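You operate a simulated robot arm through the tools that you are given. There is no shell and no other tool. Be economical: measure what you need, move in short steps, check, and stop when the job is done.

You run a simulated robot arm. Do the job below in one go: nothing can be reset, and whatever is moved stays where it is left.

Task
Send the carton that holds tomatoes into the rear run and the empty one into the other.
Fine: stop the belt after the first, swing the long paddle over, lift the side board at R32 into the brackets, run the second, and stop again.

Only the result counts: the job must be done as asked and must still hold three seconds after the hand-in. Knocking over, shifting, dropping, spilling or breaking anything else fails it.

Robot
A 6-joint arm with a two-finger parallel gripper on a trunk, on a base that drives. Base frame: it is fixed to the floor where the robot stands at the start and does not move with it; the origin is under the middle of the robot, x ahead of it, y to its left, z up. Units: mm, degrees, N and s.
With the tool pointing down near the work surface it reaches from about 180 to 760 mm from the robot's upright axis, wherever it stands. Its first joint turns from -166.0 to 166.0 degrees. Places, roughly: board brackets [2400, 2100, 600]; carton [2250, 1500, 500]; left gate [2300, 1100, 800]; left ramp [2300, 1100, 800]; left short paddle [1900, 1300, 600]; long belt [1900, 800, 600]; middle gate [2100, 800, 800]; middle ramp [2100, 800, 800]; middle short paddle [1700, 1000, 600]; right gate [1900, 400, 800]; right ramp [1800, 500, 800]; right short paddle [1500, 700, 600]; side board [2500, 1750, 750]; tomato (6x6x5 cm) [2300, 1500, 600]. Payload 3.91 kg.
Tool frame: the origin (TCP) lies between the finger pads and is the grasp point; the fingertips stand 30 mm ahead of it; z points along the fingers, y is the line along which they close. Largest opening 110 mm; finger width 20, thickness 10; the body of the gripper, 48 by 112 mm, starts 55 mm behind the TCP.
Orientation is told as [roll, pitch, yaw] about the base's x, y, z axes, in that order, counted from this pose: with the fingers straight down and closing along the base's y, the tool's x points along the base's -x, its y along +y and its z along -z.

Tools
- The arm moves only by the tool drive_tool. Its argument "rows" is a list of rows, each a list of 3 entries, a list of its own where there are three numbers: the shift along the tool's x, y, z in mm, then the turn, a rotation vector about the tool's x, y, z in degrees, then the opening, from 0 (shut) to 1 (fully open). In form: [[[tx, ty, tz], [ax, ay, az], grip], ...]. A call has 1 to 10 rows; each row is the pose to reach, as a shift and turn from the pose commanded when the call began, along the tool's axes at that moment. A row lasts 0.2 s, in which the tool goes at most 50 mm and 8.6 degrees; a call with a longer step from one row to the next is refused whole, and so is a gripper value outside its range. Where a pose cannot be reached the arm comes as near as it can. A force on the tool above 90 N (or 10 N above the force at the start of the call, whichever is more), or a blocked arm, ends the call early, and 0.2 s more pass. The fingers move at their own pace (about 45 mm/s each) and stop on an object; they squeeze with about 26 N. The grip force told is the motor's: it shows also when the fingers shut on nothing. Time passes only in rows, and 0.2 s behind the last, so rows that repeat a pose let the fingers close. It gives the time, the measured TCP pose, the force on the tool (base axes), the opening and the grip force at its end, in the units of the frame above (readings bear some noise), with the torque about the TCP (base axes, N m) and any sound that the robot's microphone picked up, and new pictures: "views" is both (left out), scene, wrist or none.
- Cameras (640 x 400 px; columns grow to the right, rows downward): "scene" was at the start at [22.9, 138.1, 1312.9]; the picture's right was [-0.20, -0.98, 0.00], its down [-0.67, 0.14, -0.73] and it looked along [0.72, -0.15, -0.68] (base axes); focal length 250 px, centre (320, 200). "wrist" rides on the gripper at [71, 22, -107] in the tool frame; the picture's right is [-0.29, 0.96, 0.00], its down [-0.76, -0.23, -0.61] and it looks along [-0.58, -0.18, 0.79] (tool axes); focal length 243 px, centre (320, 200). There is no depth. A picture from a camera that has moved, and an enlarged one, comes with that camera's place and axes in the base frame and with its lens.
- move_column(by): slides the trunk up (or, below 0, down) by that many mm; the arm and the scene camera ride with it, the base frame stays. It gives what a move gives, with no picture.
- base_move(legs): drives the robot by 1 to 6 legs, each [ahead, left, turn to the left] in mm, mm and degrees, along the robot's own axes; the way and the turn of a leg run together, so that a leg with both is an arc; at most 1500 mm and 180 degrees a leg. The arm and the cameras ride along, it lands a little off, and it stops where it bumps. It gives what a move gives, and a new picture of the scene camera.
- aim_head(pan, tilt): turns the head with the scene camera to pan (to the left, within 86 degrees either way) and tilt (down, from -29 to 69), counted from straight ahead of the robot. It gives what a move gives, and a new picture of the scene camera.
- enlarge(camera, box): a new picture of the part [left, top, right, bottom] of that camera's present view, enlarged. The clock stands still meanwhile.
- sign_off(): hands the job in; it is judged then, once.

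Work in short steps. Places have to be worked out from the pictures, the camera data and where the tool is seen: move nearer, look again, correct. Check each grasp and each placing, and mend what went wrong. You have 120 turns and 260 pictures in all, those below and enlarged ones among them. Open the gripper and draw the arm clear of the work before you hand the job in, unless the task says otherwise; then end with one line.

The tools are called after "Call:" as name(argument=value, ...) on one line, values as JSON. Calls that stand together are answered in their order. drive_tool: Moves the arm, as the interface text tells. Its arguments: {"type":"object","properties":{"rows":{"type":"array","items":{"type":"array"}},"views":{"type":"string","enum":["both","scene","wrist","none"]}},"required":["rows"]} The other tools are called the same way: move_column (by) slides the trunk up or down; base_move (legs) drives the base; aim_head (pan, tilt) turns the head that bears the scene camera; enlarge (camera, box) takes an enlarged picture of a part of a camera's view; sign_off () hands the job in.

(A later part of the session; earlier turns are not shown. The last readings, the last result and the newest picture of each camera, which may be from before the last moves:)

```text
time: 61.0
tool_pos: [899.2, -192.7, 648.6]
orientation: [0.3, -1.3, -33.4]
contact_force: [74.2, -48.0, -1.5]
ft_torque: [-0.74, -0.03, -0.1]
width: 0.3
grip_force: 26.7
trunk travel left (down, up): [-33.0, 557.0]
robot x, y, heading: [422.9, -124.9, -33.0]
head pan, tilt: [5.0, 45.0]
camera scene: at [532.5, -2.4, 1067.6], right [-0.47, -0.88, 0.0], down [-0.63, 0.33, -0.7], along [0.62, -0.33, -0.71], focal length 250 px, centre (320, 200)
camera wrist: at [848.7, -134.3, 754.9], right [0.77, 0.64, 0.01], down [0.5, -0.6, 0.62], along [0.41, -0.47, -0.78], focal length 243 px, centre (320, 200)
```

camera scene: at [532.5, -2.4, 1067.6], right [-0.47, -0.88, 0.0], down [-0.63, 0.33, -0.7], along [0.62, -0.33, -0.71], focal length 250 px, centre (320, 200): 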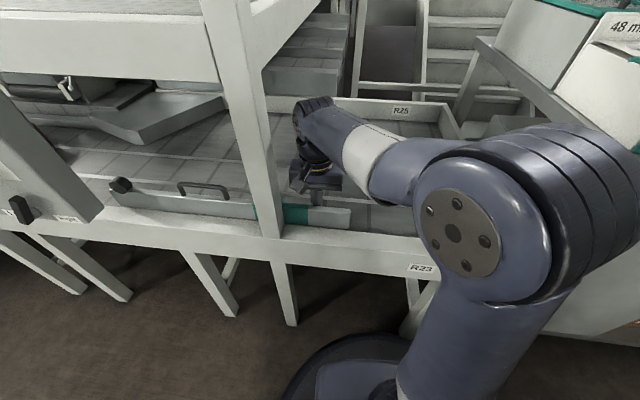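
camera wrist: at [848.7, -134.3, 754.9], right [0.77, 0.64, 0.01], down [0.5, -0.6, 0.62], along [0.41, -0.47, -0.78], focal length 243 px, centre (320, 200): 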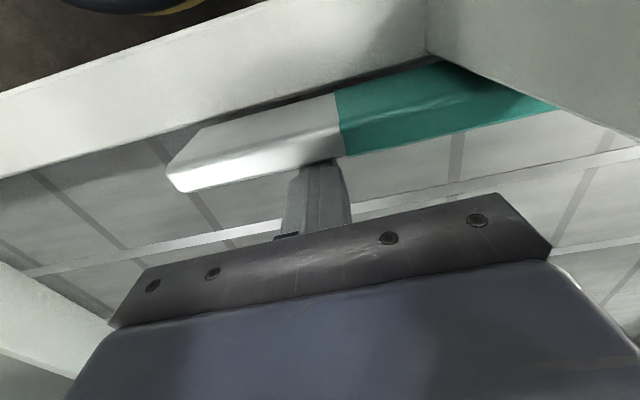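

The paddle is against its front stop (force 88 N). I back the finger off and check that it stays.

Call:
drive_tool(rows=[[[-20, 0, 0], [0, 0, 0], 0], [[-45, 0, 0], [0, 0, 0], 0], [[-75, 0, 0], [0, 0, 0], 0], [[-75, 0, 0], [0, 0, 0], 0]], views="wrist")

Call:
move_column(by=300)

Call:
enlarge(camera="wrist", box=[0, 0, 640, 400])

```text
time: 62.0
tool_pos: [952.8, -226.7, 647.4]
orientation: [0.1, 0.0, -32.9]
contact_force: [0.0, 0.4, -0.2]
ft_torque: [-0.02, 0.01, 0.01]
width: 0.2
grip_force: 26.4
trunk travel left (down, up): [-33.0, 557.0]
robot x, y, heading: [421.2, -124.0, -32.6]
head pan, tilt: [5.0, 45.0]
camera wrist: at [903.7, -168.9, 755.5], right [0.76, 0.65, 0.0], down [0.51, -0.61, 0.61], along [0.39, -0.46, -0.79], focal length 243 px, centre (320, 200)
```

wrist: 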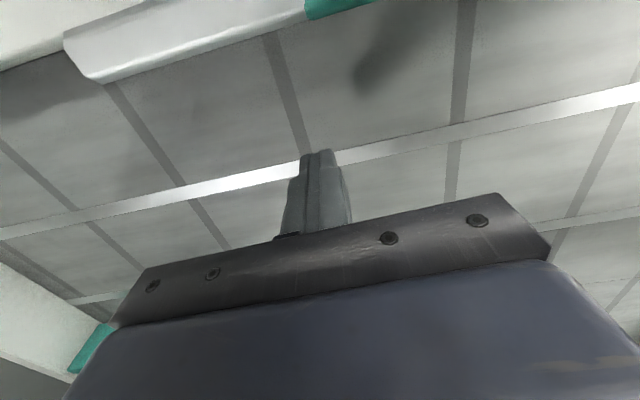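

```text
time: 65.0
tool_pos: [952.1, -225.4, 947.9]
orientation: [0.0, 0.1, -32.8]
contact_force: [0.4, 0.5, -0.5]
ft_torque: [0.0, -0.01, 0.0]
width: 0.0
grip_force: 25.8
trunk travel left (down, up): [-333.0, 257.0]
robot x, y, heading: [418.0, -119.4, -32.7]
head pan, tilt: [5.0, 45.0]
```

```text
1.00 times, centred on (320, 200) of wrist (not enlarged: the box is as wide or as high as the picture)
camera zoom: at [903.8, -169.0, 1055.4], right [0.76, 0.65, 0.0], down [0.51, -0.61, 0.61], along [0.39, -0.46, -0.79], focal length 243 px, centre (320, 200)
```

zoom: 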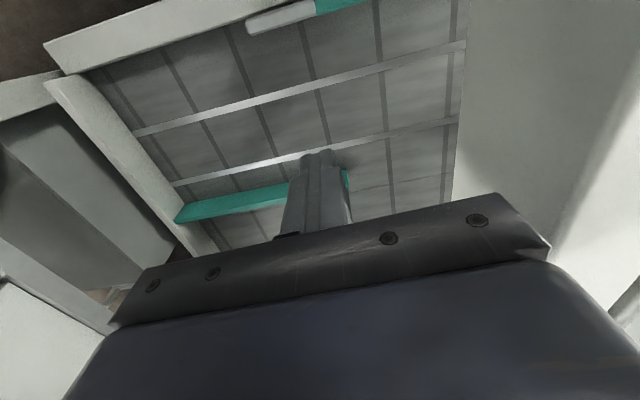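

The paddle holds flush and the front run is open. I retract and drive to face the control panel for a close look at lever and knob.

Call:
drive_tool(rows=[[[40, 0, 0], [0, 0, 0], 0], [[80, 0, 0], [0, 0, 0], 0], [[120, 0, 0], [0, 0, 0], 0], [[150, 0, 0], [0, 0, 0], 0]], views="none")

Call:
base_move(legs=[[-180, 0, 0], [0, 650, 0]])

Call:
aim_head(pan=15, tilt=40)

```text
time: 66.0
tool_pos: [826.7, -145.5, 947.9]
orientation: [0.0, -0.1, -32.9]
contact_force: [-0.4, 0.2, -1.5]
ft_torque: [0.01, 0.0, -0.01]
width: 0.0
grip_force: 26.0
trunk travel left (down, up): [-333.0, 257.0]
robot x, y, heading: [420.6, -122.5, -32.8]
head pan, tilt: [5.0, 45.0]
```

```text
time: 70.8
tool_pos: [1039.5, 498.7, 948.6]
orientation: [0.0, -0.1, -33.4]
contact_force: [0.7, -0.3, 0.1]
ft_torque: [0.0, -0.03, 0.02]
width: 0.3
grip_force: 25.9
trunk travel left (down, up): [-333.0, 257.0]
robot x, y, heading: [635.0, 524.3, -33.1]
head pan, tilt: [5.0, 45.0]
camera scene: at [740.7, 648.7, 1367.8], right [-0.48, -0.88, 0.0], down [-0.62, 0.34, -0.71], along [0.62, -0.34, -0.71], focal length 250 px, centre (320, 200)
```

scene: 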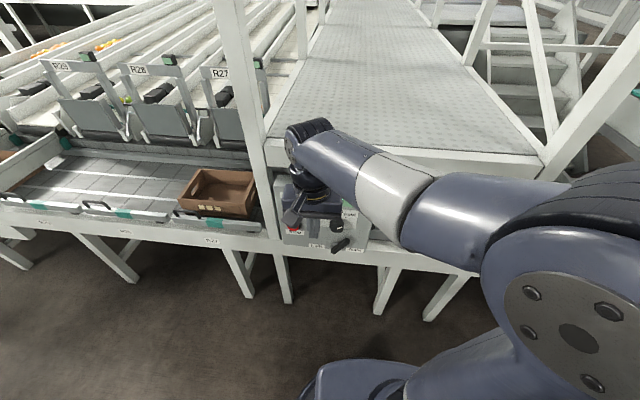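

```text
time: 71.5
tool_pos: [1040.6, 499.5, 947.3]
orientation: [0.0, 0.0, -33.3]
contact_force: [0.3, -0.7, -0.4]
ft_torque: [0.03, -0.01, -0.02]
width: 0.0
grip_force: 26.1
trunk travel left (down, up): [-333.0, 257.0]
robot x, y, heading: [631.3, 527.5, -33.4]
head pan, tilt: [15.0, 40.0]
camera scene: at [749.8, 660.6, 1375.0], right [-0.32, -0.95, 0.0], down [-0.61, 0.2, -0.77], along [0.73, -0.24, -0.64], focal length 250 px, centre (320, 200)
```

scene: 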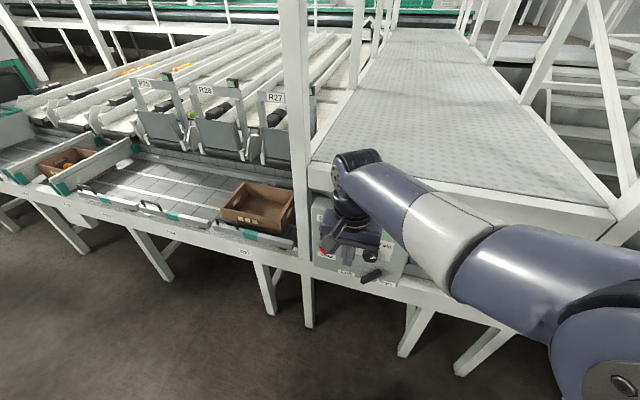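

Short paddles are flush and the empty carton sits in front lane at R27. I shift right a bit so the arm clears the view of the panel.

Call:
base_move(legs=[[0, -250, 0]])

Call:
move_column(by=-150)

Call:
aim_head(pan=35, tilt=35)

Call:
enlarge(camera="scene", box=[240, 120, 400, 220])

```text
time: 73.3
tool_pos: [905.8, 297.0, 947.7]
orientation: [0.0, 0.0, -33.0]
contact_force: [-0.2, 0.1, -0.6]
ft_torque: [-0.01, 0.02, 0.02]
width: 0.0
grip_force: 26.3
trunk travel left (down, up): [-333.0, 257.0]
robot x, y, heading: [500.1, 320.9, -33.1]
head pan, tilt: [15.0, 40.0]
camera scene: at [614.9, 456.5, 1375.0], right [-0.31, -0.95, 0.0], down [-0.61, 0.2, -0.77], along [0.73, -0.24, -0.64], focal length 250 px, centre (320, 200)
```

scene: 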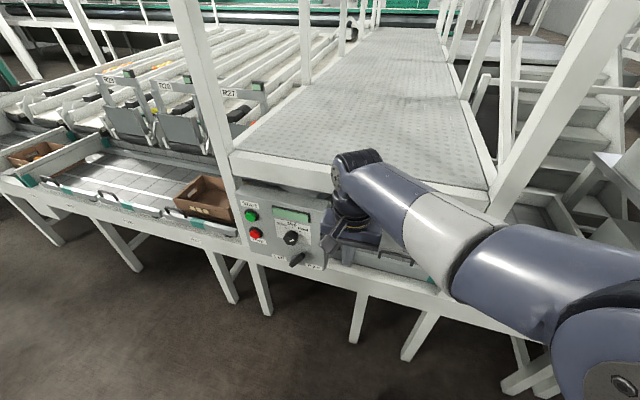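

```text
time: 75.0
tool_pos: [905.4, 296.0, 798.5]
orientation: [-0.1, 0.0, -33.0]
contact_force: [0.0, -0.3, -0.8]
ft_torque: [-0.02, -0.01, -0.03]
width: 0.0
grip_force: 25.7
trunk travel left (down, up): [-183.0, 407.0]
robot x, y, heading: [500.2, 319.1, -33.1]
head pan, tilt: [15.0, 40.0]
```

```text
time: 75.9
tool_pos: [905.5, 295.8, 798.4]
orientation: [0.0, 0.0, -33.1]
contact_force: [-0.6, -0.1, -0.5]
ft_torque: [-0.01, 0.01, 0.0]
width: 0.1
grip_force: 25.9
trunk travel left (down, up): [-183.0, 407.0]
robot x, y, heading: [500.4, 317.2, -32.9]
head pan, tilt: [35.0, 35.0]
camera scene: at [622.0, 485.6, 1232.5], right [0.03, -1.0, 0.0], down [-0.57, -0.02, -0.82], along [0.82, 0.03, -0.57], focal length 250 px, centre (320, 200)
```

scene: 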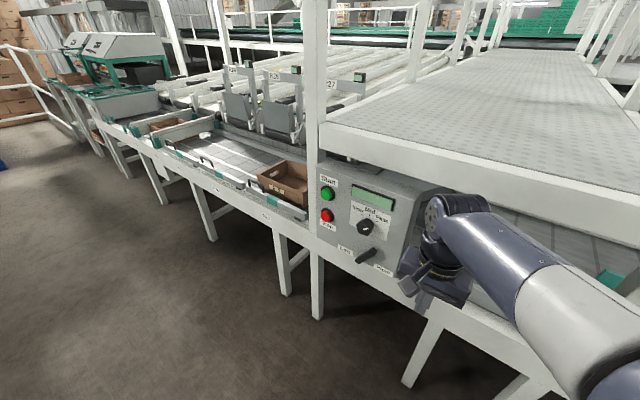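

```text
4.00 times, centred on (320, 170) of scene
camera zoom: at [622.0, 485.6, 1232.5], right [0.03, -1.0, 0.0], down [-0.57, -0.02, -0.82], along [0.82, 0.03, -0.57], focal length 1000 px, centre (320, 320)
```

zoom: 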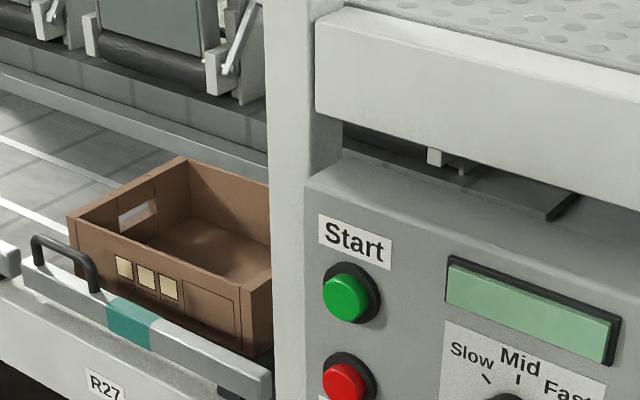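

Now an enlarged look at the knob and lever on the panel.

Call:
enlarge(camera="scene", box=[300, 170, 428, 290])

```text
3.33 times, centred on (364, 230) of scene
camera zoom: at [622.0, 485.6, 1232.5], right [0.03, -1.0, 0.0], down [-0.57, -0.02, -0.82], along [0.82, 0.03, -0.57], focal length 834 px, centre (173, 100)
```

zoom: 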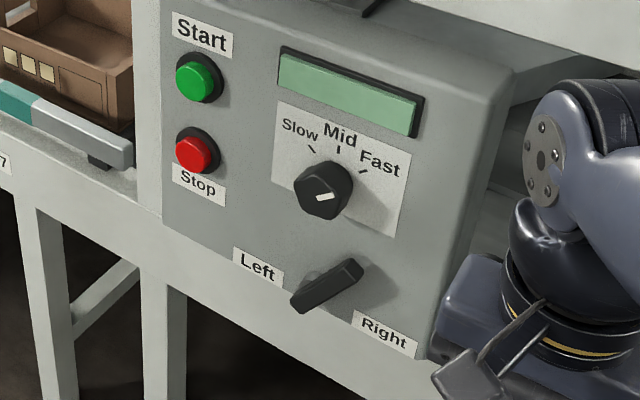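

The direction lever lies diagonally; I need to be sure which end is its pointer, so I enlarge it further.

Call:
enlarge(camera="scene", box=[340, 210, 400, 270])

Call:
enlarge(camera="wrist", box=[0, 0, 640, 400])

```text
6.67 times, centred on (370, 240) of scene
camera zoom: at [622.0, 485.6, 1232.5], right [0.03, -1.0, 0.0], down [-0.57, -0.02, -0.82], along [0.82, 0.03, -0.57], focal length 1667 px, centre (-13, -67)
```

zoom: 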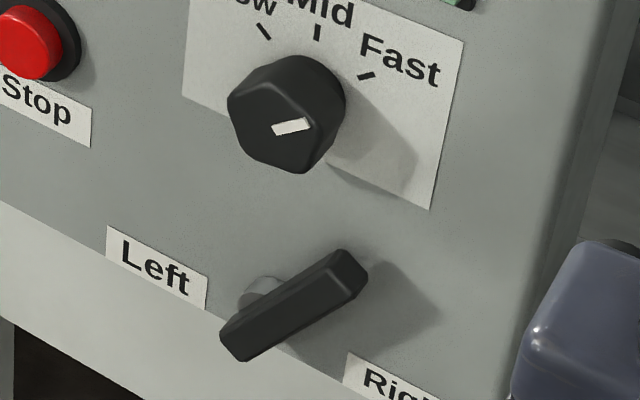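

```text
1.00 times, centred on (320, 200) of wrist (not enlarged: the box is as wide or as high as the picture)
camera zoom: at [857.5, 353.5, 905.7], right [0.77, 0.64, 0.0], down [0.51, -0.61, 0.61], along [0.39, -0.47, -0.79], focal length 243 px, centre (320, 200)
```

zoom: 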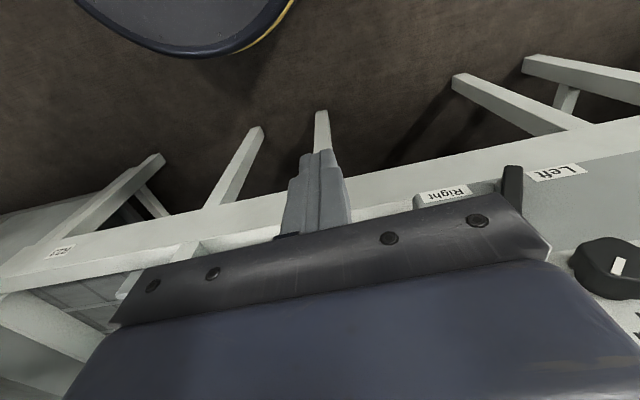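

The lever's shaft is at its lower-left end, so it points up-right: "Right", as wanted. Buttons come out at roughly Start (1231,484,832), Stop (1202,488,772). I drive left to face them and tip the tool forward to press.

Call:
base_move(legs=[[-60, 0, 0], [0, 400, 0]])

Call:
drive_tool(rows=[[[0, 0, 0], [0, -8, 0], 0], [[0, 0, 0], [0, -16, 0], 0], [[0, 0, 0], [0, -24, 0], 0], [[0, 0, 0], [0, -32, 0], 0], [[0, 0, 0], [0, -40, 0], 0], [[0, 0, 0], [0, -48, 0], 0], [[0, 0, 0], [0, -56, 0], 0], [[0, 0, 0], [0, -64, 0], 0], [[0, 0, 0], [0, -64, 0], 0]])

```text
time: 78.9
tool_pos: [1075.6, 664.3, 798.4]
orientation: [0.0, 0.0, -33.3]
contact_force: [-0.1, 0.8, -0.1]
ft_torque: [0.04, 0.01, 0.0]
width: 0.2
grip_force: 26.2
trunk travel left (down, up): [-183.0, 407.0]
robot x, y, heading: [666.4, 690.5, -33.5]
head pan, tilt: [35.0, 35.0]
camera scene: at [792.3, 854.1, 1232.6], right [0.03, -1.0, 0.0], down [-0.57, -0.02, -0.82], along [0.82, 0.03, -0.57], focal length 250 px, centre (320, 200)
```

scene: 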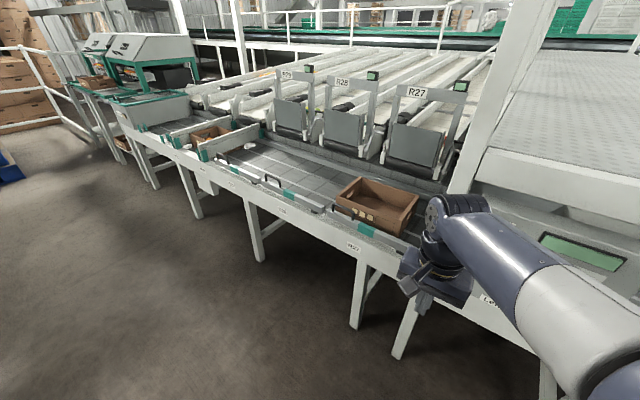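

```text
time: 80.9
tool_pos: [1075.2, 664.0, 797.6]
orientation: [0.0, -64.1, -33.1]
contact_force: [0.4, -0.1, -0.1]
ft_torque: [0.0, -0.01, 0.01]
width: 0.3
grip_force: 26.3
trunk travel left (down, up): [-183.0, 407.0]
robot x, y, heading: [670.0, 683.7, -33.4]
head pan, tilt: [35.0, 35.0]
camera scene: at [792.3, 854.2, 1232.6], right [0.03, -1.0, 0.0], down [-0.57, -0.02, -0.82], along [0.82, 0.03, -0.57], focal length 250 px, centre (320, 200)
camera wrist: at [980.2, 752.7, 780.9], right [0.63, 0.73, 0.26], down [-0.31, -0.08, 0.95], along [0.71, -0.68, 0.18], focal length 243 px, centre (320, 200)
```

scene: 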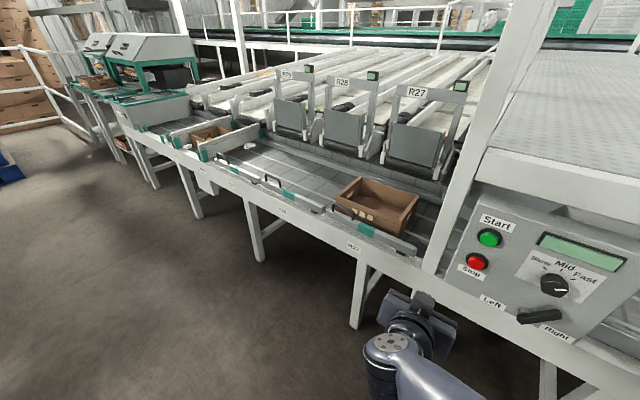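
wrist: 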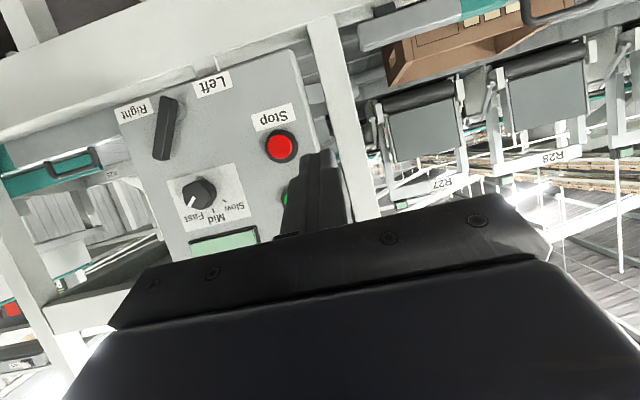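

Both cameras see the panel well: Stop ≈(1222,478,756), Start ≈(1240,468,820). I go to about 60 mm off the Start button along the tool axis.

Call:
drive_tool(rows=[[[-32, -19, 10], [0, 0, 0], 0], [[-64, -38, 20], [0, 0, 0], 0], [[-96, -56, 40], [0, 0, 0], 0], [[-126, -74, 65], [0, 0, 0], 0], [[-126, -74, 95], [0, 0, 0], 0], [[-126, -74, 121], [0, 0, 0], 0], [[-126, -74, 121], [0, 0, 0], 0]])

Call:
enlarge(camera="scene", box=[400, 180, 640, 360])

```text
time: 82.5
tool_pos: [1171.8, 512.0, 858.3]
orientation: [-0.1, -64.0, -33.3]
contact_force: [1.1, -0.6, 0.5]
ft_torque: [-0.02, -0.01, 0.03]
width: 0.1
grip_force: 26.1
trunk travel left (down, up): [-183.0, 407.0]
robot x, y, heading: [667.7, 685.4, -33.0]
head pan, tilt: [35.0, 35.0]
camera scene: at [792.3, 854.2, 1232.6], right [0.03, -1.0, 0.0], down [-0.57, -0.02, -0.82], along [0.82, 0.03, -0.57], focal length 250 px, centre (320, 200)
camera wrist: at [1077.6, 601.1, 841.4], right [0.63, 0.73, 0.26], down [-0.3, -0.08, 0.95], along [0.71, -0.68, 0.17], focal length 243 px, centre (320, 200)
```

scene: 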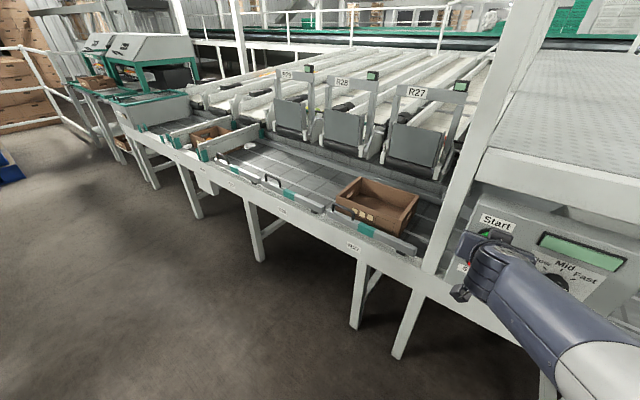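
wrist: 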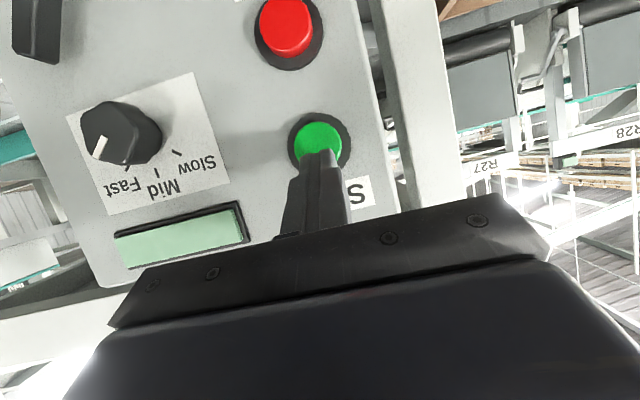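

```text
2.22 times, centred on (520, 270) of scene
camera zoom: at [792.3, 854.2, 1232.6], right [0.03, -1.0, 0.0], down [-0.57, -0.02, -0.82], along [0.82, 0.03, -0.57], focal length 556 px, centre (-124, 44)
```

zoom: 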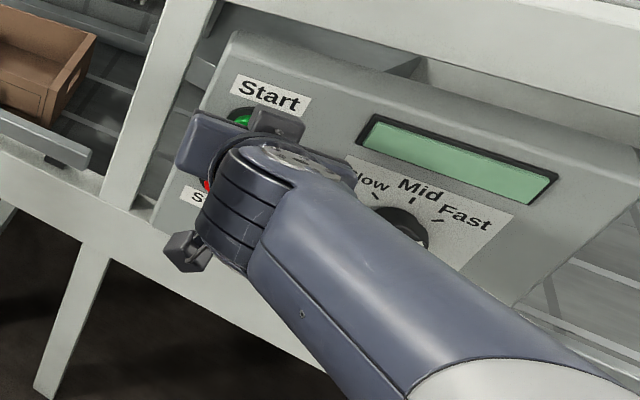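

Well aligned on the green button (about 6 mm low). I correct and advance slowly to press, then back off within the same call.

Call:
drive_tool(rows=[[[-6, 0, 25], [0, 0, 0], 0], [[-6, 0, 42], [0, 0, 0], 0], [[-6, 0, 50], [0, 0, 0], 0], [[-6, 0, 55], [0, 0, 0], 0]])

```text
time: 83.3
tool_pos: [1195.2, 496.8, 853.3]
orientation: [0.4, -64.9, -33.3]
contact_force: [-80.5, 38.3, 36.3]
ft_torque: [-0.62, -0.53, -0.51]
width: 0.0
grip_force: 25.7
trunk travel left (down, up): [-183.0, 407.0]
robot x, y, heading: [661.3, 692.0, -32.9]
head pan, tilt: [35.0, 35.0]
heard: click
stopped in row 3: the force on the tool passed its limit at 384 N (the readings are from after the stop); the commanded pose is now the measured one
camera scene: at [778.5, 861.1, 1233.2], right [0.03, -1.0, 0.0], down [-0.57, -0.02, -0.82], along [0.82, 0.03, -0.57], focal length 250 px, centre (320, 200)
camera wrist: at [1100.4, 585.2, 834.1], right [0.62, 0.73, 0.27], down [-0.32, -0.07, 0.95], along [0.71, -0.67, 0.19], focal length 243 px, centre (320, 200)
```

scene: 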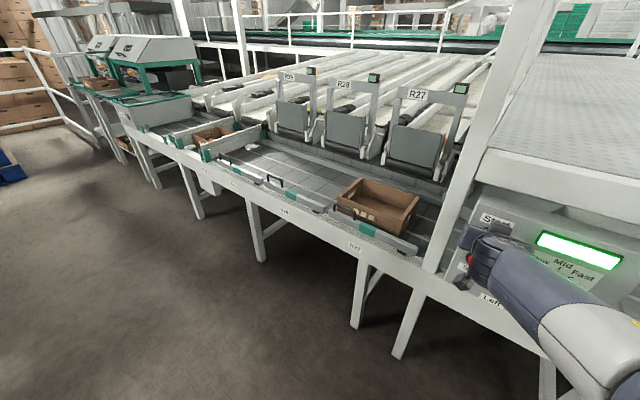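
wrist: 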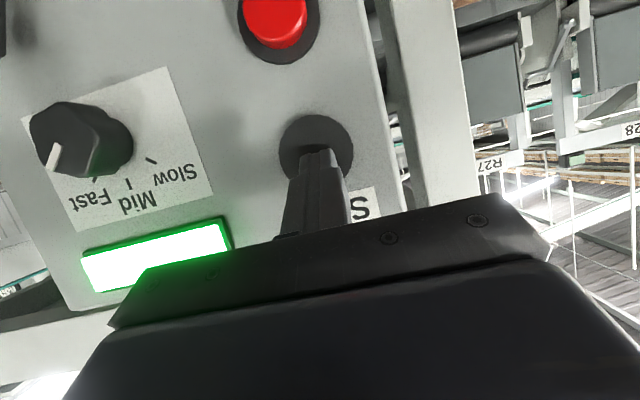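

Belt is running (display lit, click heard). I back off and move down to a ready spot 35 mm ahead of Stop while watching the carton.

Call:
drive_tool(rows=[[[0, 0, -35], [0, 0, 0], 0], [[38, 0, -30], [0, 0, 0], 0], [[75, 0, -4], [0, 0, 0], 0]])

```text
time: 84.1
tool_pos: [1174.4, 511.9, 776.6]
orientation: [-0.1, -64.1, -33.0]
contact_force: [0.2, 0.3, -0.3]
ft_torque: [0.01, 0.04, -0.02]
width: 0.3
grip_force: 25.5
trunk travel left (down, up): [-183.0, 407.0]
robot x, y, heading: [666.3, 692.3, -33.0]
head pan, tilt: [35.0, 35.0]
camera scene: at [789.2, 855.9, 1232.6], right [0.03, -1.0, 0.0], down [-0.57, -0.02, -0.82], along [0.82, 0.03, -0.57], focal length 250 px, centre (320, 200)
camera wrist: at [1078.3, 600.2, 759.2], right [0.63, 0.73, 0.26], down [-0.31, -0.08, 0.95], along [0.72, -0.68, 0.18], focal length 243 px, centre (320, 200)
```

scene: 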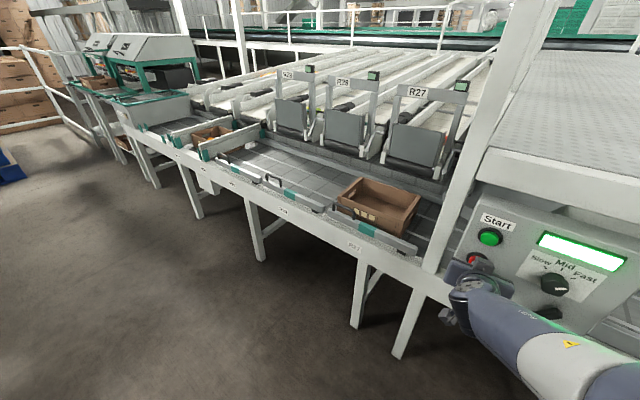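
wrist: 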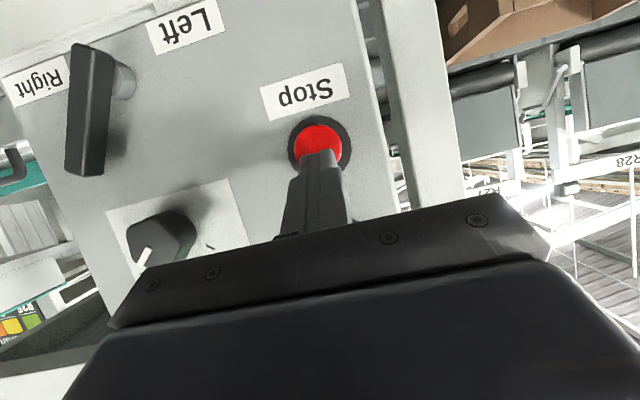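

The carton drifts slowly to the right as intended; I wait at the Stop button.

Call:
drive_tool(rows=[[[0, 0, 0], [0, 0, 0], 0], [[0, 0, 0], [0, 0, 0], 0], [[0, 0, 0], [0, 0, 0], 0], [[0, 0, 0], [0, 0, 0], 0], [[0, 0, 0], [0, 0, 0], 0]], views="scene")

```text
time: 85.3
tool_pos: [1173.8, 511.7, 776.3]
orientation: [0.0, -64.1, -33.0]
contact_force: [-0.1, -0.7, -0.3]
ft_torque: [0.03, 0.0, -0.04]
width: 0.0
grip_force: 25.8
trunk travel left (down, up): [-183.0, 407.0]
robot x, y, heading: [669.2, 689.1, -33.1]
head pan, tilt: [35.0, 35.0]
camera scene: at [789.2, 856.0, 1232.6], right [0.03, -1.0, 0.0], down [-0.57, -0.02, -0.82], along [0.82, 0.03, -0.57], focal length 250 px, centre (320, 200)
```

scene: 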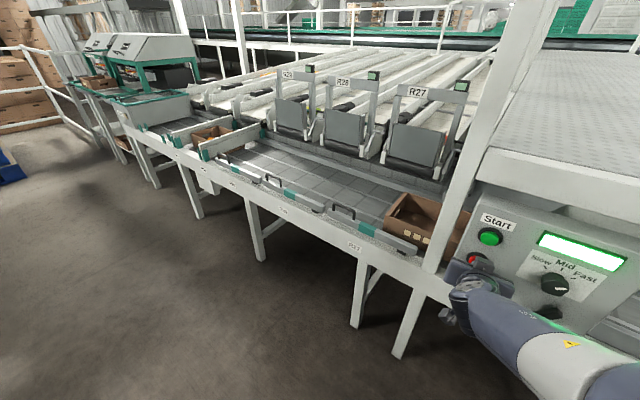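

It moves about 160 mm/s rightwards. I turn the head toward the run end to watch it arrive.

Call:
aim_head(pan=0, tilt=25)

Call:
drive_tool(rows=[[[0, 0, 0], [0, 0, 0], 0], [[0, 0, 0], [0, 0, 0], 0], [[0, 0, 0], [0, 0, 0], 0], [[0, 0, 0], [0, 0, 0], 0], [[0, 0, 0], [0, 0, 0], 0], [[0, 0, 0], [0, 0, 0], 0], [[0, 0, 0], [0, 0, 0], 0], [[0, 0, 0], [0, 0, 0], 0]], views="scene")

```text
time: 86.3
tool_pos: [1174.1, 512.0, 776.9]
orientation: [0.0, -64.2, -33.1]
contact_force: [0.4, 0.3, 0.7]
ft_torque: [-0.03, -0.01, 0.02]
width: 0.0
grip_force: 25.9
trunk travel left (down, up): [-183.0, 407.0]
robot x, y, heading: [670.1, 687.2, -33.4]
head pan, tilt: [0.0, 25.0]
camera scene: at [778.4, 802.8, 1248.3], right [-0.55, -0.84, 0.0], down [-0.35, 0.23, -0.91], along [0.76, -0.49, -0.42], focal length 250 px, centre (320, 200)
```

scene: 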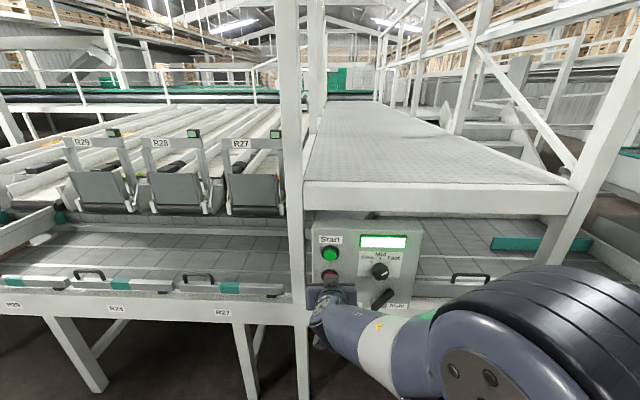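

```text
time: 88.1
tool_pos: [1174.0, 512.6, 776.2]
orientation: [0.1, -64.0, -33.1]
contact_force: [-0.4, 0.1, -0.5]
ft_torque: [0.02, 0.02, 0.03]
width: 0.0
grip_force: 25.6
trunk travel left (down, up): [-183.0, 407.0]
robot x, y, heading: [667.5, 690.5, -32.9]
head pan, tilt: [0.0, 25.0]
camera scene: at [778.4, 802.7, 1248.3], right [-0.55, -0.84, 0.0], down [-0.35, 0.23, -0.91], along [0.76, -0.5, -0.42], focal length 250 px, centre (320, 200)
```

scene: 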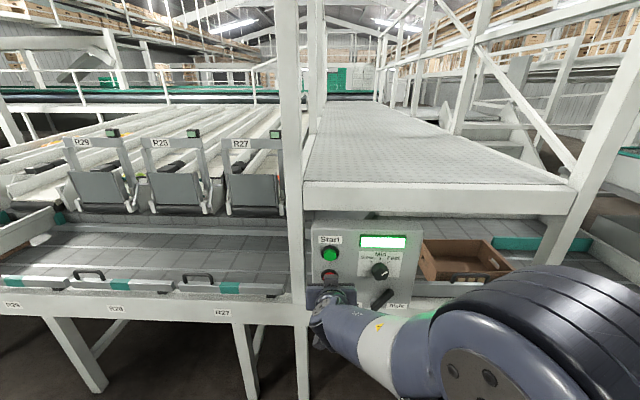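

The carton has passed the panel in the front lane, heading in front of the divider. I wait 1 s more.

Call:
drive_tool(rows=[[[0, 0, 0], [0, 0, 0], 0], [[0, 0, 0], [0, 0, 0], 0], [[0, 0, 0], [0, 0, 0], 0], [[0, 0, 0], [0, 0, 0], 0], [[0, 0, 0], [0, 0, 0], 0]], views="scene")

```text
time: 89.3
tool_pos: [1174.8, 511.5, 775.9]
orientation: [0.0, -64.0, -33.1]
contact_force: [-0.4, 0.4, -0.2]
ft_torque: [0.02, 0.01, 0.0]
width: 0.1
grip_force: 26.2
trunk travel left (down, up): [-183.0, 407.0]
robot x, y, heading: [665.5, 692.4, -33.1]
head pan, tilt: [0.0, 25.0]
camera scene: at [778.4, 802.7, 1248.3], right [-0.55, -0.84, 0.0], down [-0.35, 0.23, -0.91], along [0.76, -0.5, -0.42], focal length 250 px, centre (320, 200)
```

scene: 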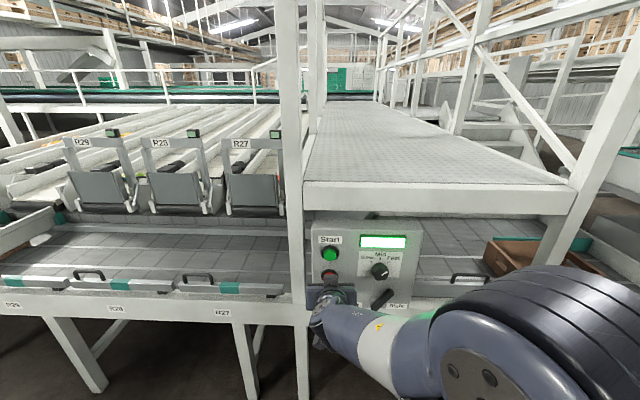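

It needs about 3 s more to sit fully in the front run against the end wall.

Call:
drive_tool(rows=[[[0, 0, 0], [0, 0, 0], 0], [[0, 0, 0], [0, 0, 0], 0], [[0, 0, 0], [0, 0, 0], 0], [[0, 0, 0], [0, 0, 0], 0], [[0, 0, 0], [0, 0, 0], 0], [[0, 0, 0], [0, 0, 0], 0], [[0, 0, 0], [0, 0, 0], 0], [[0, 0, 0], [0, 0, 0], 0], [[0, 0, 0], [0, 0, 0], 0], [[0, 0, 0], [0, 0, 0], 0]], views="scene")

Call:
aim_head(pan=-20, tilt=20)

```text
time: 91.5
tool_pos: [1174.4, 512.6, 776.0]
orientation: [0.0, -64.1, -33.0]
contact_force: [-0.2, 0.6, -0.3]
ft_torque: [0.02, 0.02, -0.01]
width: 0.0
grip_force: 26.1
trunk travel left (down, up): [-183.0, 407.0]
robot x, y, heading: [664.3, 688.4, -33.2]
head pan, tilt: [0.0, 25.0]
camera scene: at [778.4, 802.7, 1248.3], right [-0.55, -0.84, 0.0], down [-0.35, 0.23, -0.91], along [0.76, -0.5, -0.42], focal length 250 px, centre (320, 200)
```

scene: 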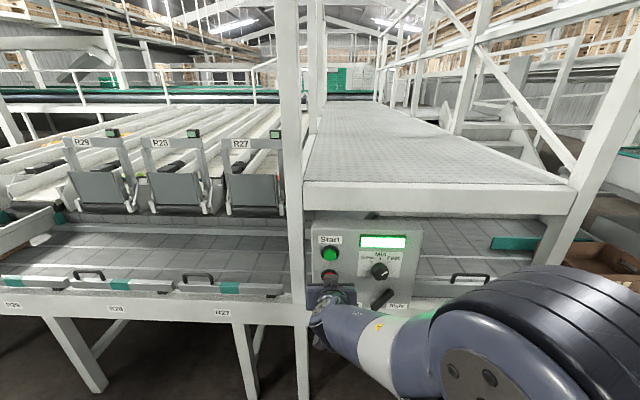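

```text
time: 92.4
tool_pos: [1174.9, 513.2, 776.1]
orientation: [0.0, -64.2, -33.0]
contact_force: [1.0, -0.3, -0.3]
ft_torque: [0.0, 0.03, 0.0]
width: 0.0
grip_force: 26.0
trunk travel left (down, up): [-183.0, 407.0]
robot x, y, heading: [666.6, 689.5, -32.8]
head pan, tilt: [-20.0, 20.0]
camera scene: at [757.1, 778.6, 1256.4], right [-0.8, -0.6, 0.0], down [-0.21, 0.27, -0.94], along [0.56, -0.75, -0.34], focal length 250 px, centre (320, 200)
```

scene: 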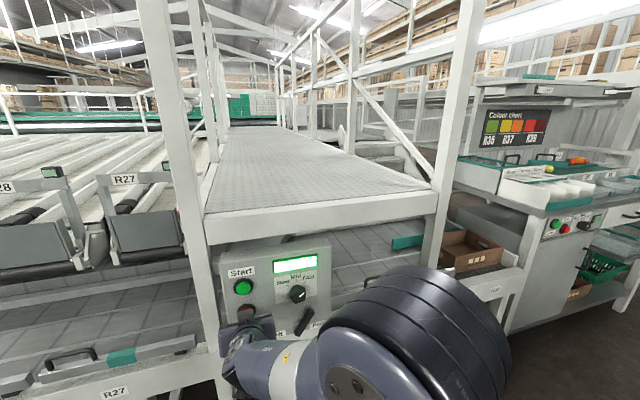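

It is in the front run close to the end wall. One more second, then Stop.

Call:
drive_tool(rows=[[[0, 0, 0], [0, 0, 0], 0], [[0, 0, 0], [0, 0, 0], 0], [[0, 0, 0], [0, 0, 0], 0], [[0, 0, 0], [0, 0, 0], 0]], views="scene")

Call:
drive_tool(rows=[[[-4, 0, 15], [0, 0, 0], 0], [[-4, 0, 25], [0, 0, 0], 0], [[-4, 0, 32], [0, 0, 0], 0], [[-4, 0, 37], [0, 0, 0], 0], [[-4, 0, 42], [0, 0, 0], 0], [[-4, 0, 46], [0, 0, 0], 0]], views="both")

```text
time: 93.4
tool_pos: [1174.2, 512.3, 776.0]
orientation: [0.1, -64.1, -33.1]
contact_force: [1.5, -0.5, -0.2]
ft_torque: [0.01, -0.02, -0.01]
width: 0.0
grip_force: 26.0
trunk travel left (down, up): [-183.0, 407.0]
robot x, y, heading: [664.5, 689.6, -33.3]
head pan, tilt: [-20.0, 20.0]
camera scene: at [757.1, 778.6, 1256.4], right [-0.8, -0.6, 0.0], down [-0.21, 0.27, -0.94], along [0.56, -0.75, -0.34], focal length 250 px, centre (320, 200)
```

scene: 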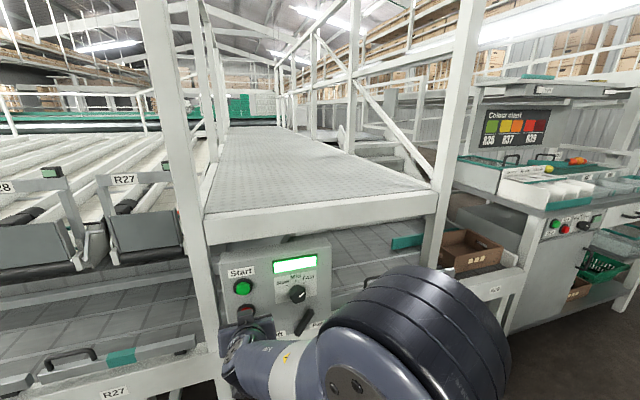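

```text
time: 94.4
tool_pos: [1192.4, 501.7, 772.8]
orientation: [0.2, -64.4, -33.0]
contact_force: [-244.2, 134.0, 114.4]
ft_torque: [-0.57, -1.01, -0.86]
width: 0.1
grip_force: 25.7
trunk travel left (down, up): [-183.0, 407.0]
robot x, y, heading: [663.5, 691.9, -33.1]
head pan, tilt: [-20.0, 20.0]
heard: click
stopped in row 4: the force on the tool passed its limit at 95 N (the readings are from after the stop); the commanded pose is now the measured one
camera scene: at [745.3, 784.7, 1257.1], right [-0.8, -0.6, 0.0], down [-0.2, 0.27, -0.94], along [0.57, -0.75, -0.34], focal length 250 px, centre (320, 200)
camera wrist: at [1096.3, 589.1, 754.2], right [0.62, 0.74, 0.26], down [-0.31, -0.08, 0.95], along [0.72, -0.67, 0.18], focal length 243 px, centre (320, 200)
```

scene: 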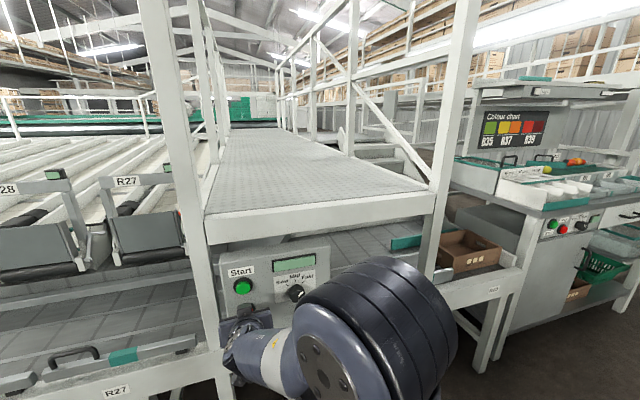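
wrist: 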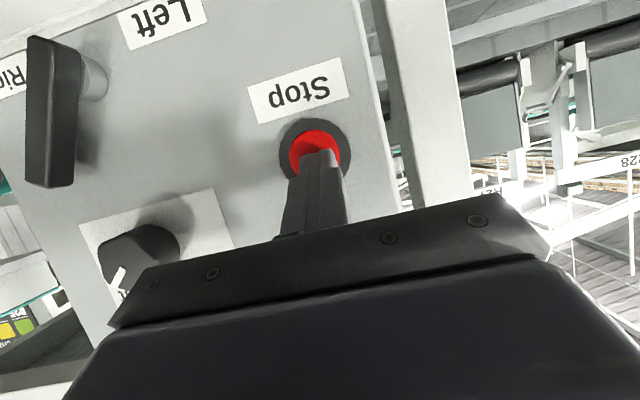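

Belt stopped, with the empty carton at the end of the front run. I back off, right the tool partly, and drive to the paddle's handle to inspect clearances.

Call:
drive_tool(rows=[[[0, 0, -30], [0, 0, 0], 0], [[0, 0, -75], [0, 0, 0], 0], [[0, 0, -120], [0, 0, 0], 0], [[0, 0, -160], [0, 0, 0], 0]], views="none")

Call:
base_move(legs=[[0, -850, 0]])

Call:
move_column(by=250)

Call:
aim_head(pan=10, tilt=45)

```text
time: 95.4
tool_pos: [1083.7, 576.1, 836.4]
orientation: [-0.1, -64.1, -32.9]
contact_force: [1.4, 0.7, -1.0]
ft_torque: [0.0, 0.01, -0.02]
width: 0.0
grip_force: 25.4
trunk travel left (down, up): [-183.0, 407.0]
robot x, y, heading: [663.5, 690.2, -33.1]
head pan, tilt: [-20.0, 20.0]
```

```text
time: 99.9
tool_pos: [619.8, -134.6, 837.8]
orientation: [0.0, -64.2, -33.1]
contact_force: [-0.1, 0.2, 0.2]
ft_torque: [-0.01, -0.01, 0.0]
width: 0.0
grip_force: 25.7
trunk travel left (down, up): [-183.0, 407.0]
robot x, y, heading: [199.4, -18.7, -33.2]
head pan, tilt: [-20.0, 20.0]
camera scene: at [292.3, 68.5, 1256.4], right [-0.8, -0.6, 0.0], down [-0.21, 0.27, -0.94], along [0.56, -0.75, -0.34], focal length 250 px, centre (320, 200)
```

scene: 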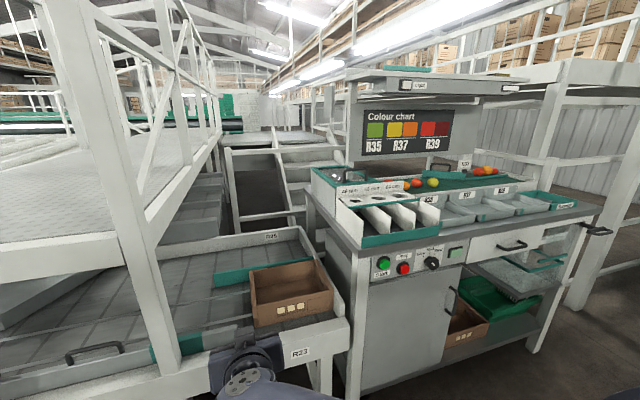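

```text
time: 102.5
tool_pos: [620.3, -137.2, 1087.2]
orientation: [0.0, -64.2, -33.0]
contact_force: [-0.9, 0.0, 0.1]
ft_torque: [-0.01, 0.02, 0.0]
width: 0.0
grip_force: 26.1
trunk travel left (down, up): [-433.0, 157.0]
robot x, y, heading: [196.9, -21.4, -33.1]
head pan, tilt: [-20.0, 20.0]
```

```text
time: 103.4
tool_pos: [620.0, -135.4, 1088.4]
orientation: [-0.1, -64.1, -33.1]
contact_force: [1.0, -0.2, 0.7]
ft_torque: [-0.07, 0.0, 0.03]
width: 0.2
grip_force: 25.9
trunk travel left (down, up): [-433.0, 157.0]
robot x, y, heading: [203.1, -18.4, -33.1]
head pan, tilt: [10.0, 45.0]
camera scene: at [311.2, 110.9, 1467.8], right [-0.39, -0.92, 0.0], down [-0.65, 0.28, -0.71], along [0.65, -0.28, -0.71], focal length 250 px, centre (320, 200)
```

scene: 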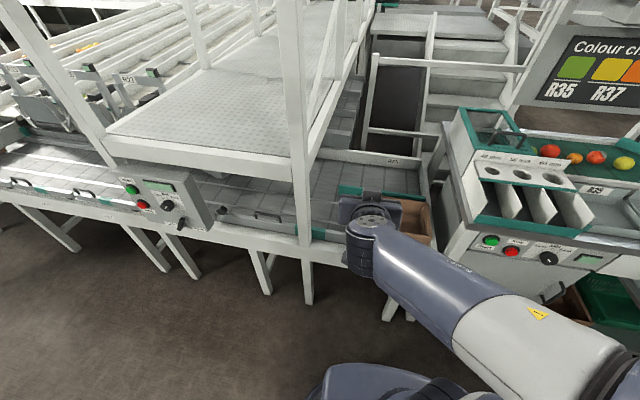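

The carton ends ~60 mm short of the paddle's swing, so the way is free. The handle is at ≈(1015,36,~680); I line up in front of it to push it inward by a tilted finger.

Call:
base_move(legs=[[0, 480, 0]])

Call:
move_column(by=-330)

Call:
drive_tool(rows=[[[0, -30, 0], [0, 4, 0], 0], [[0, -60, 0], [0, 8, 0], 0], [[0, -90, 0], [0, 12, 0], 0], [[0, -116, 0], [0, 14, 0], 0], [[0, -116, 0], [0, 14, 0], 0]])

```text
time: 106.2
tool_pos: [880.9, 259.5, 1087.4]
orientation: [-0.1, -64.1, -33.6]
contact_force: [0.7, -0.5, 0.7]
ft_torque: [-0.03, -0.05, -0.03]
width: 0.0
grip_force: 26.3
trunk travel left (down, up): [-433.0, 157.0]
robot x, y, heading: [464.9, 375.4, -33.9]
head pan, tilt: [10.0, 45.0]
camera scene: at [575.4, 508.4, 1467.8], right [-0.4, -0.92, 0.0], down [-0.65, 0.28, -0.71], along [0.65, -0.28, -0.71], focal length 250 px, centre (320, 200)
```

scene: 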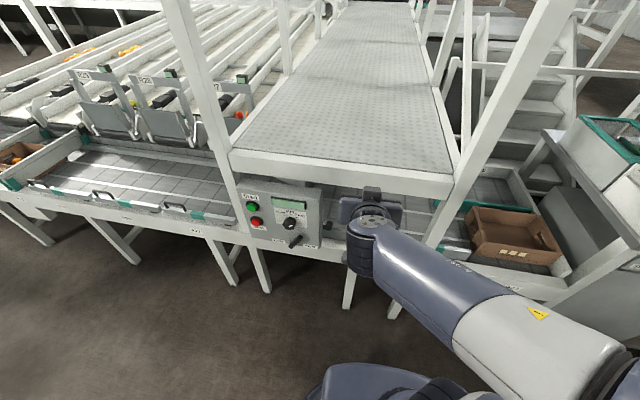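

```text
time: 109.5
tool_pos: [880.9, 259.2, 757.2]
orientation: [0.1, -64.1, -33.6]
contact_force: [-0.3, -0.1, -0.2]
ft_torque: [0.0, -0.02, 0.01]
width: 0.0
grip_force: 25.9
trunk travel left (down, up): [-103.0, 487.0]
robot x, y, heading: [463.2, 379.0, -33.9]
head pan, tilt: [10.0, 45.0]
```

```text
time: 110.7
tool_pos: [817.0, 160.6, 759.5]
orientation: [0.0, -50.1, -33.6]
contact_force: [0.4, -0.5, -1.0]
ft_torque: [-0.01, 0.01, 0.0]
width: 0.2
grip_force: 25.5
trunk travel left (down, up): [-103.0, 487.0]
robot x, y, heading: [464.3, 379.8, -33.8]
head pan, tilt: [10.0, 45.0]
camera scene: at [575.5, 508.5, 1137.7], right [-0.4, -0.92, 0.0], down [-0.65, 0.28, -0.71], along [0.65, -0.28, -0.71], focal length 250 px, centre (320, 200)
camera wrist: at [722.0, 249.3, 773.0], right [0.68, 0.69, 0.22], down [-0.11, -0.2, 0.97], along [0.72, -0.69, -0.06], focal length 243 px, centre (320, 200)
```

scene: 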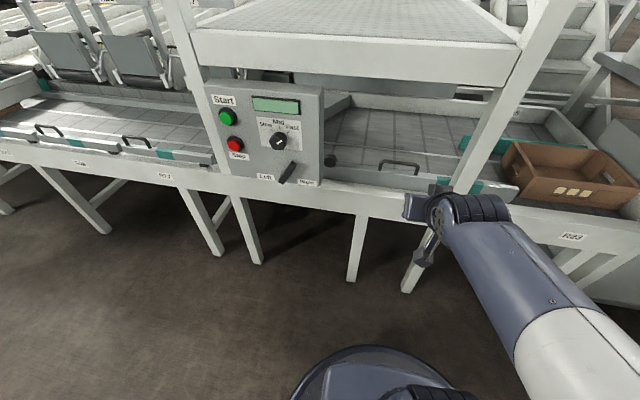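
wrist: 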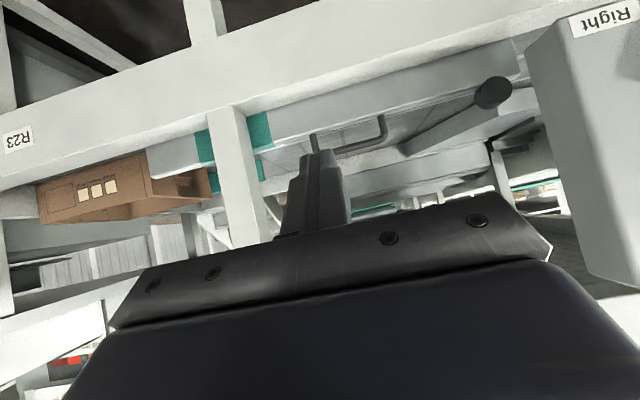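

Handle bar at about (1030,42,681). I bring the fingertip ~40 mm in front of it, just above the wall.

Call:
drive_tool(rows=[[[-30, 10, 10], [0, 0, 0], 0], [[-61, 19, 40], [0, 0, 0], 0], [[-61, 19, 80], [0, 0, 0], 0], [[-61, 19, 120], [0, 0, 0], 0], [[-61, 19, 155], [0, 0, 0], 0], [[-61, 19, 180], [0, 0, 0], 0], [[-61, 19, 180], [0, 0, 0], 0]])

```text
time: 112.3
tool_pos: [975.3, 79.3, 691.4]
orientation: [0.0, -50.1, -33.7]
contact_force: [0.0, 0.0, -0.5]
ft_torque: [-0.02, 0.03, 0.01]
width: 0.0
grip_force: 25.9
trunk travel left (down, up): [-103.0, 487.0]
robot x, y, heading: [463.4, 381.1, -33.4]
head pan, tilt: [10.0, 45.0]
camera scene: at [575.5, 508.4, 1137.7], right [-0.4, -0.92, 0.0], down [-0.65, 0.28, -0.71], along [0.65, -0.28, -0.71], focal length 250 px, centre (320, 200)
camera wrist: at [880.8, 168.6, 705.7], right [0.68, 0.69, 0.22], down [-0.11, -0.2, 0.97], along [0.72, -0.69, -0.06], focal length 243 px, centre (320, 200)
```

scene: 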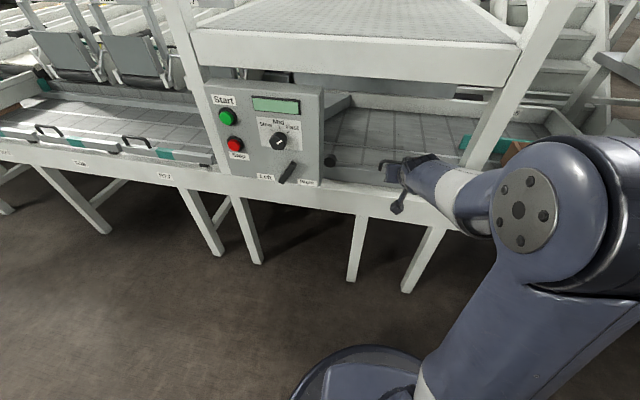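
wrist: 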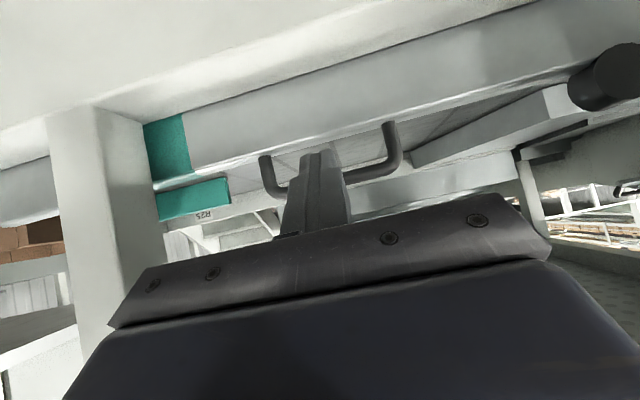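

The finger is centred on the handle, just above the paddle's top. I push horizontally inward, following the arc.

Call:
drive_tool(rows=[[[-9, 0, 11], [0, 0, 0], 0], [[-17, 0, 20], [0, 0, 0], 0], [[-25, 0, 30], [0, 0, 0], 0], [[-33, 1, 39], [0, 0, 0], 0], [[-41, 3, 49], [0, 0, 0], 0], [[-49, 6, 58], [0, 0, 0], 0], [[-55, 9, 66], [0, 0, 0], 0], [[-61, 12, 73], [0, 0, 0], 0]])

```text
time: 114.1
tool_pos: [1062.4, 37.7, 690.2]
orientation: [0.1, -50.3, -33.6]
contact_force: [-5.7, -3.2, -0.4]
ft_torque: [-0.03, 0.09, -0.14]
width: 0.0
grip_force: 25.8
trunk travel left (down, up): [-103.0, 487.0]
robot x, y, heading: [473.2, 375.0, -33.5]
head pan, tilt: [10.0, 45.0]
camera scene: at [575.3, 508.1, 1137.9], right [-0.4, -0.92, 0.0], down [-0.65, 0.28, -0.71], along [0.65, -0.28, -0.71], focal length 250 px, centre (320, 200)
camera wrist: at [967.7, 126.6, 704.7], right [0.68, 0.7, 0.22], down [-0.11, -0.2, 0.97], along [0.72, -0.69, -0.06], focal length 243 px, centre (320, 200)
```

scene: 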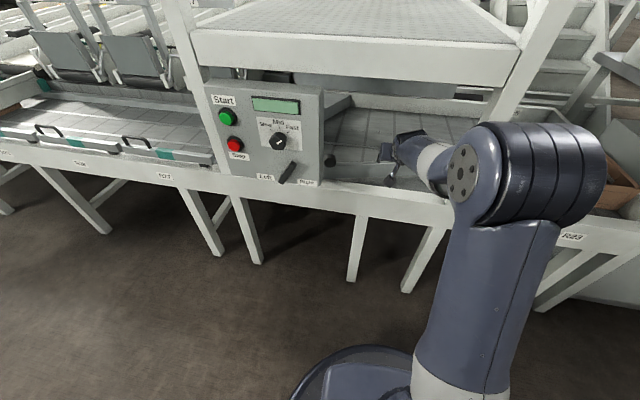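
wrist: 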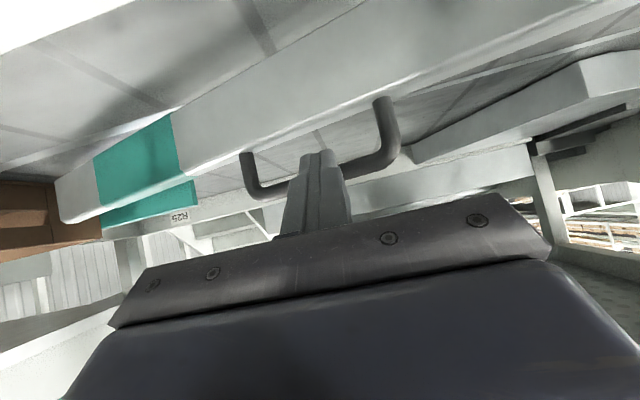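

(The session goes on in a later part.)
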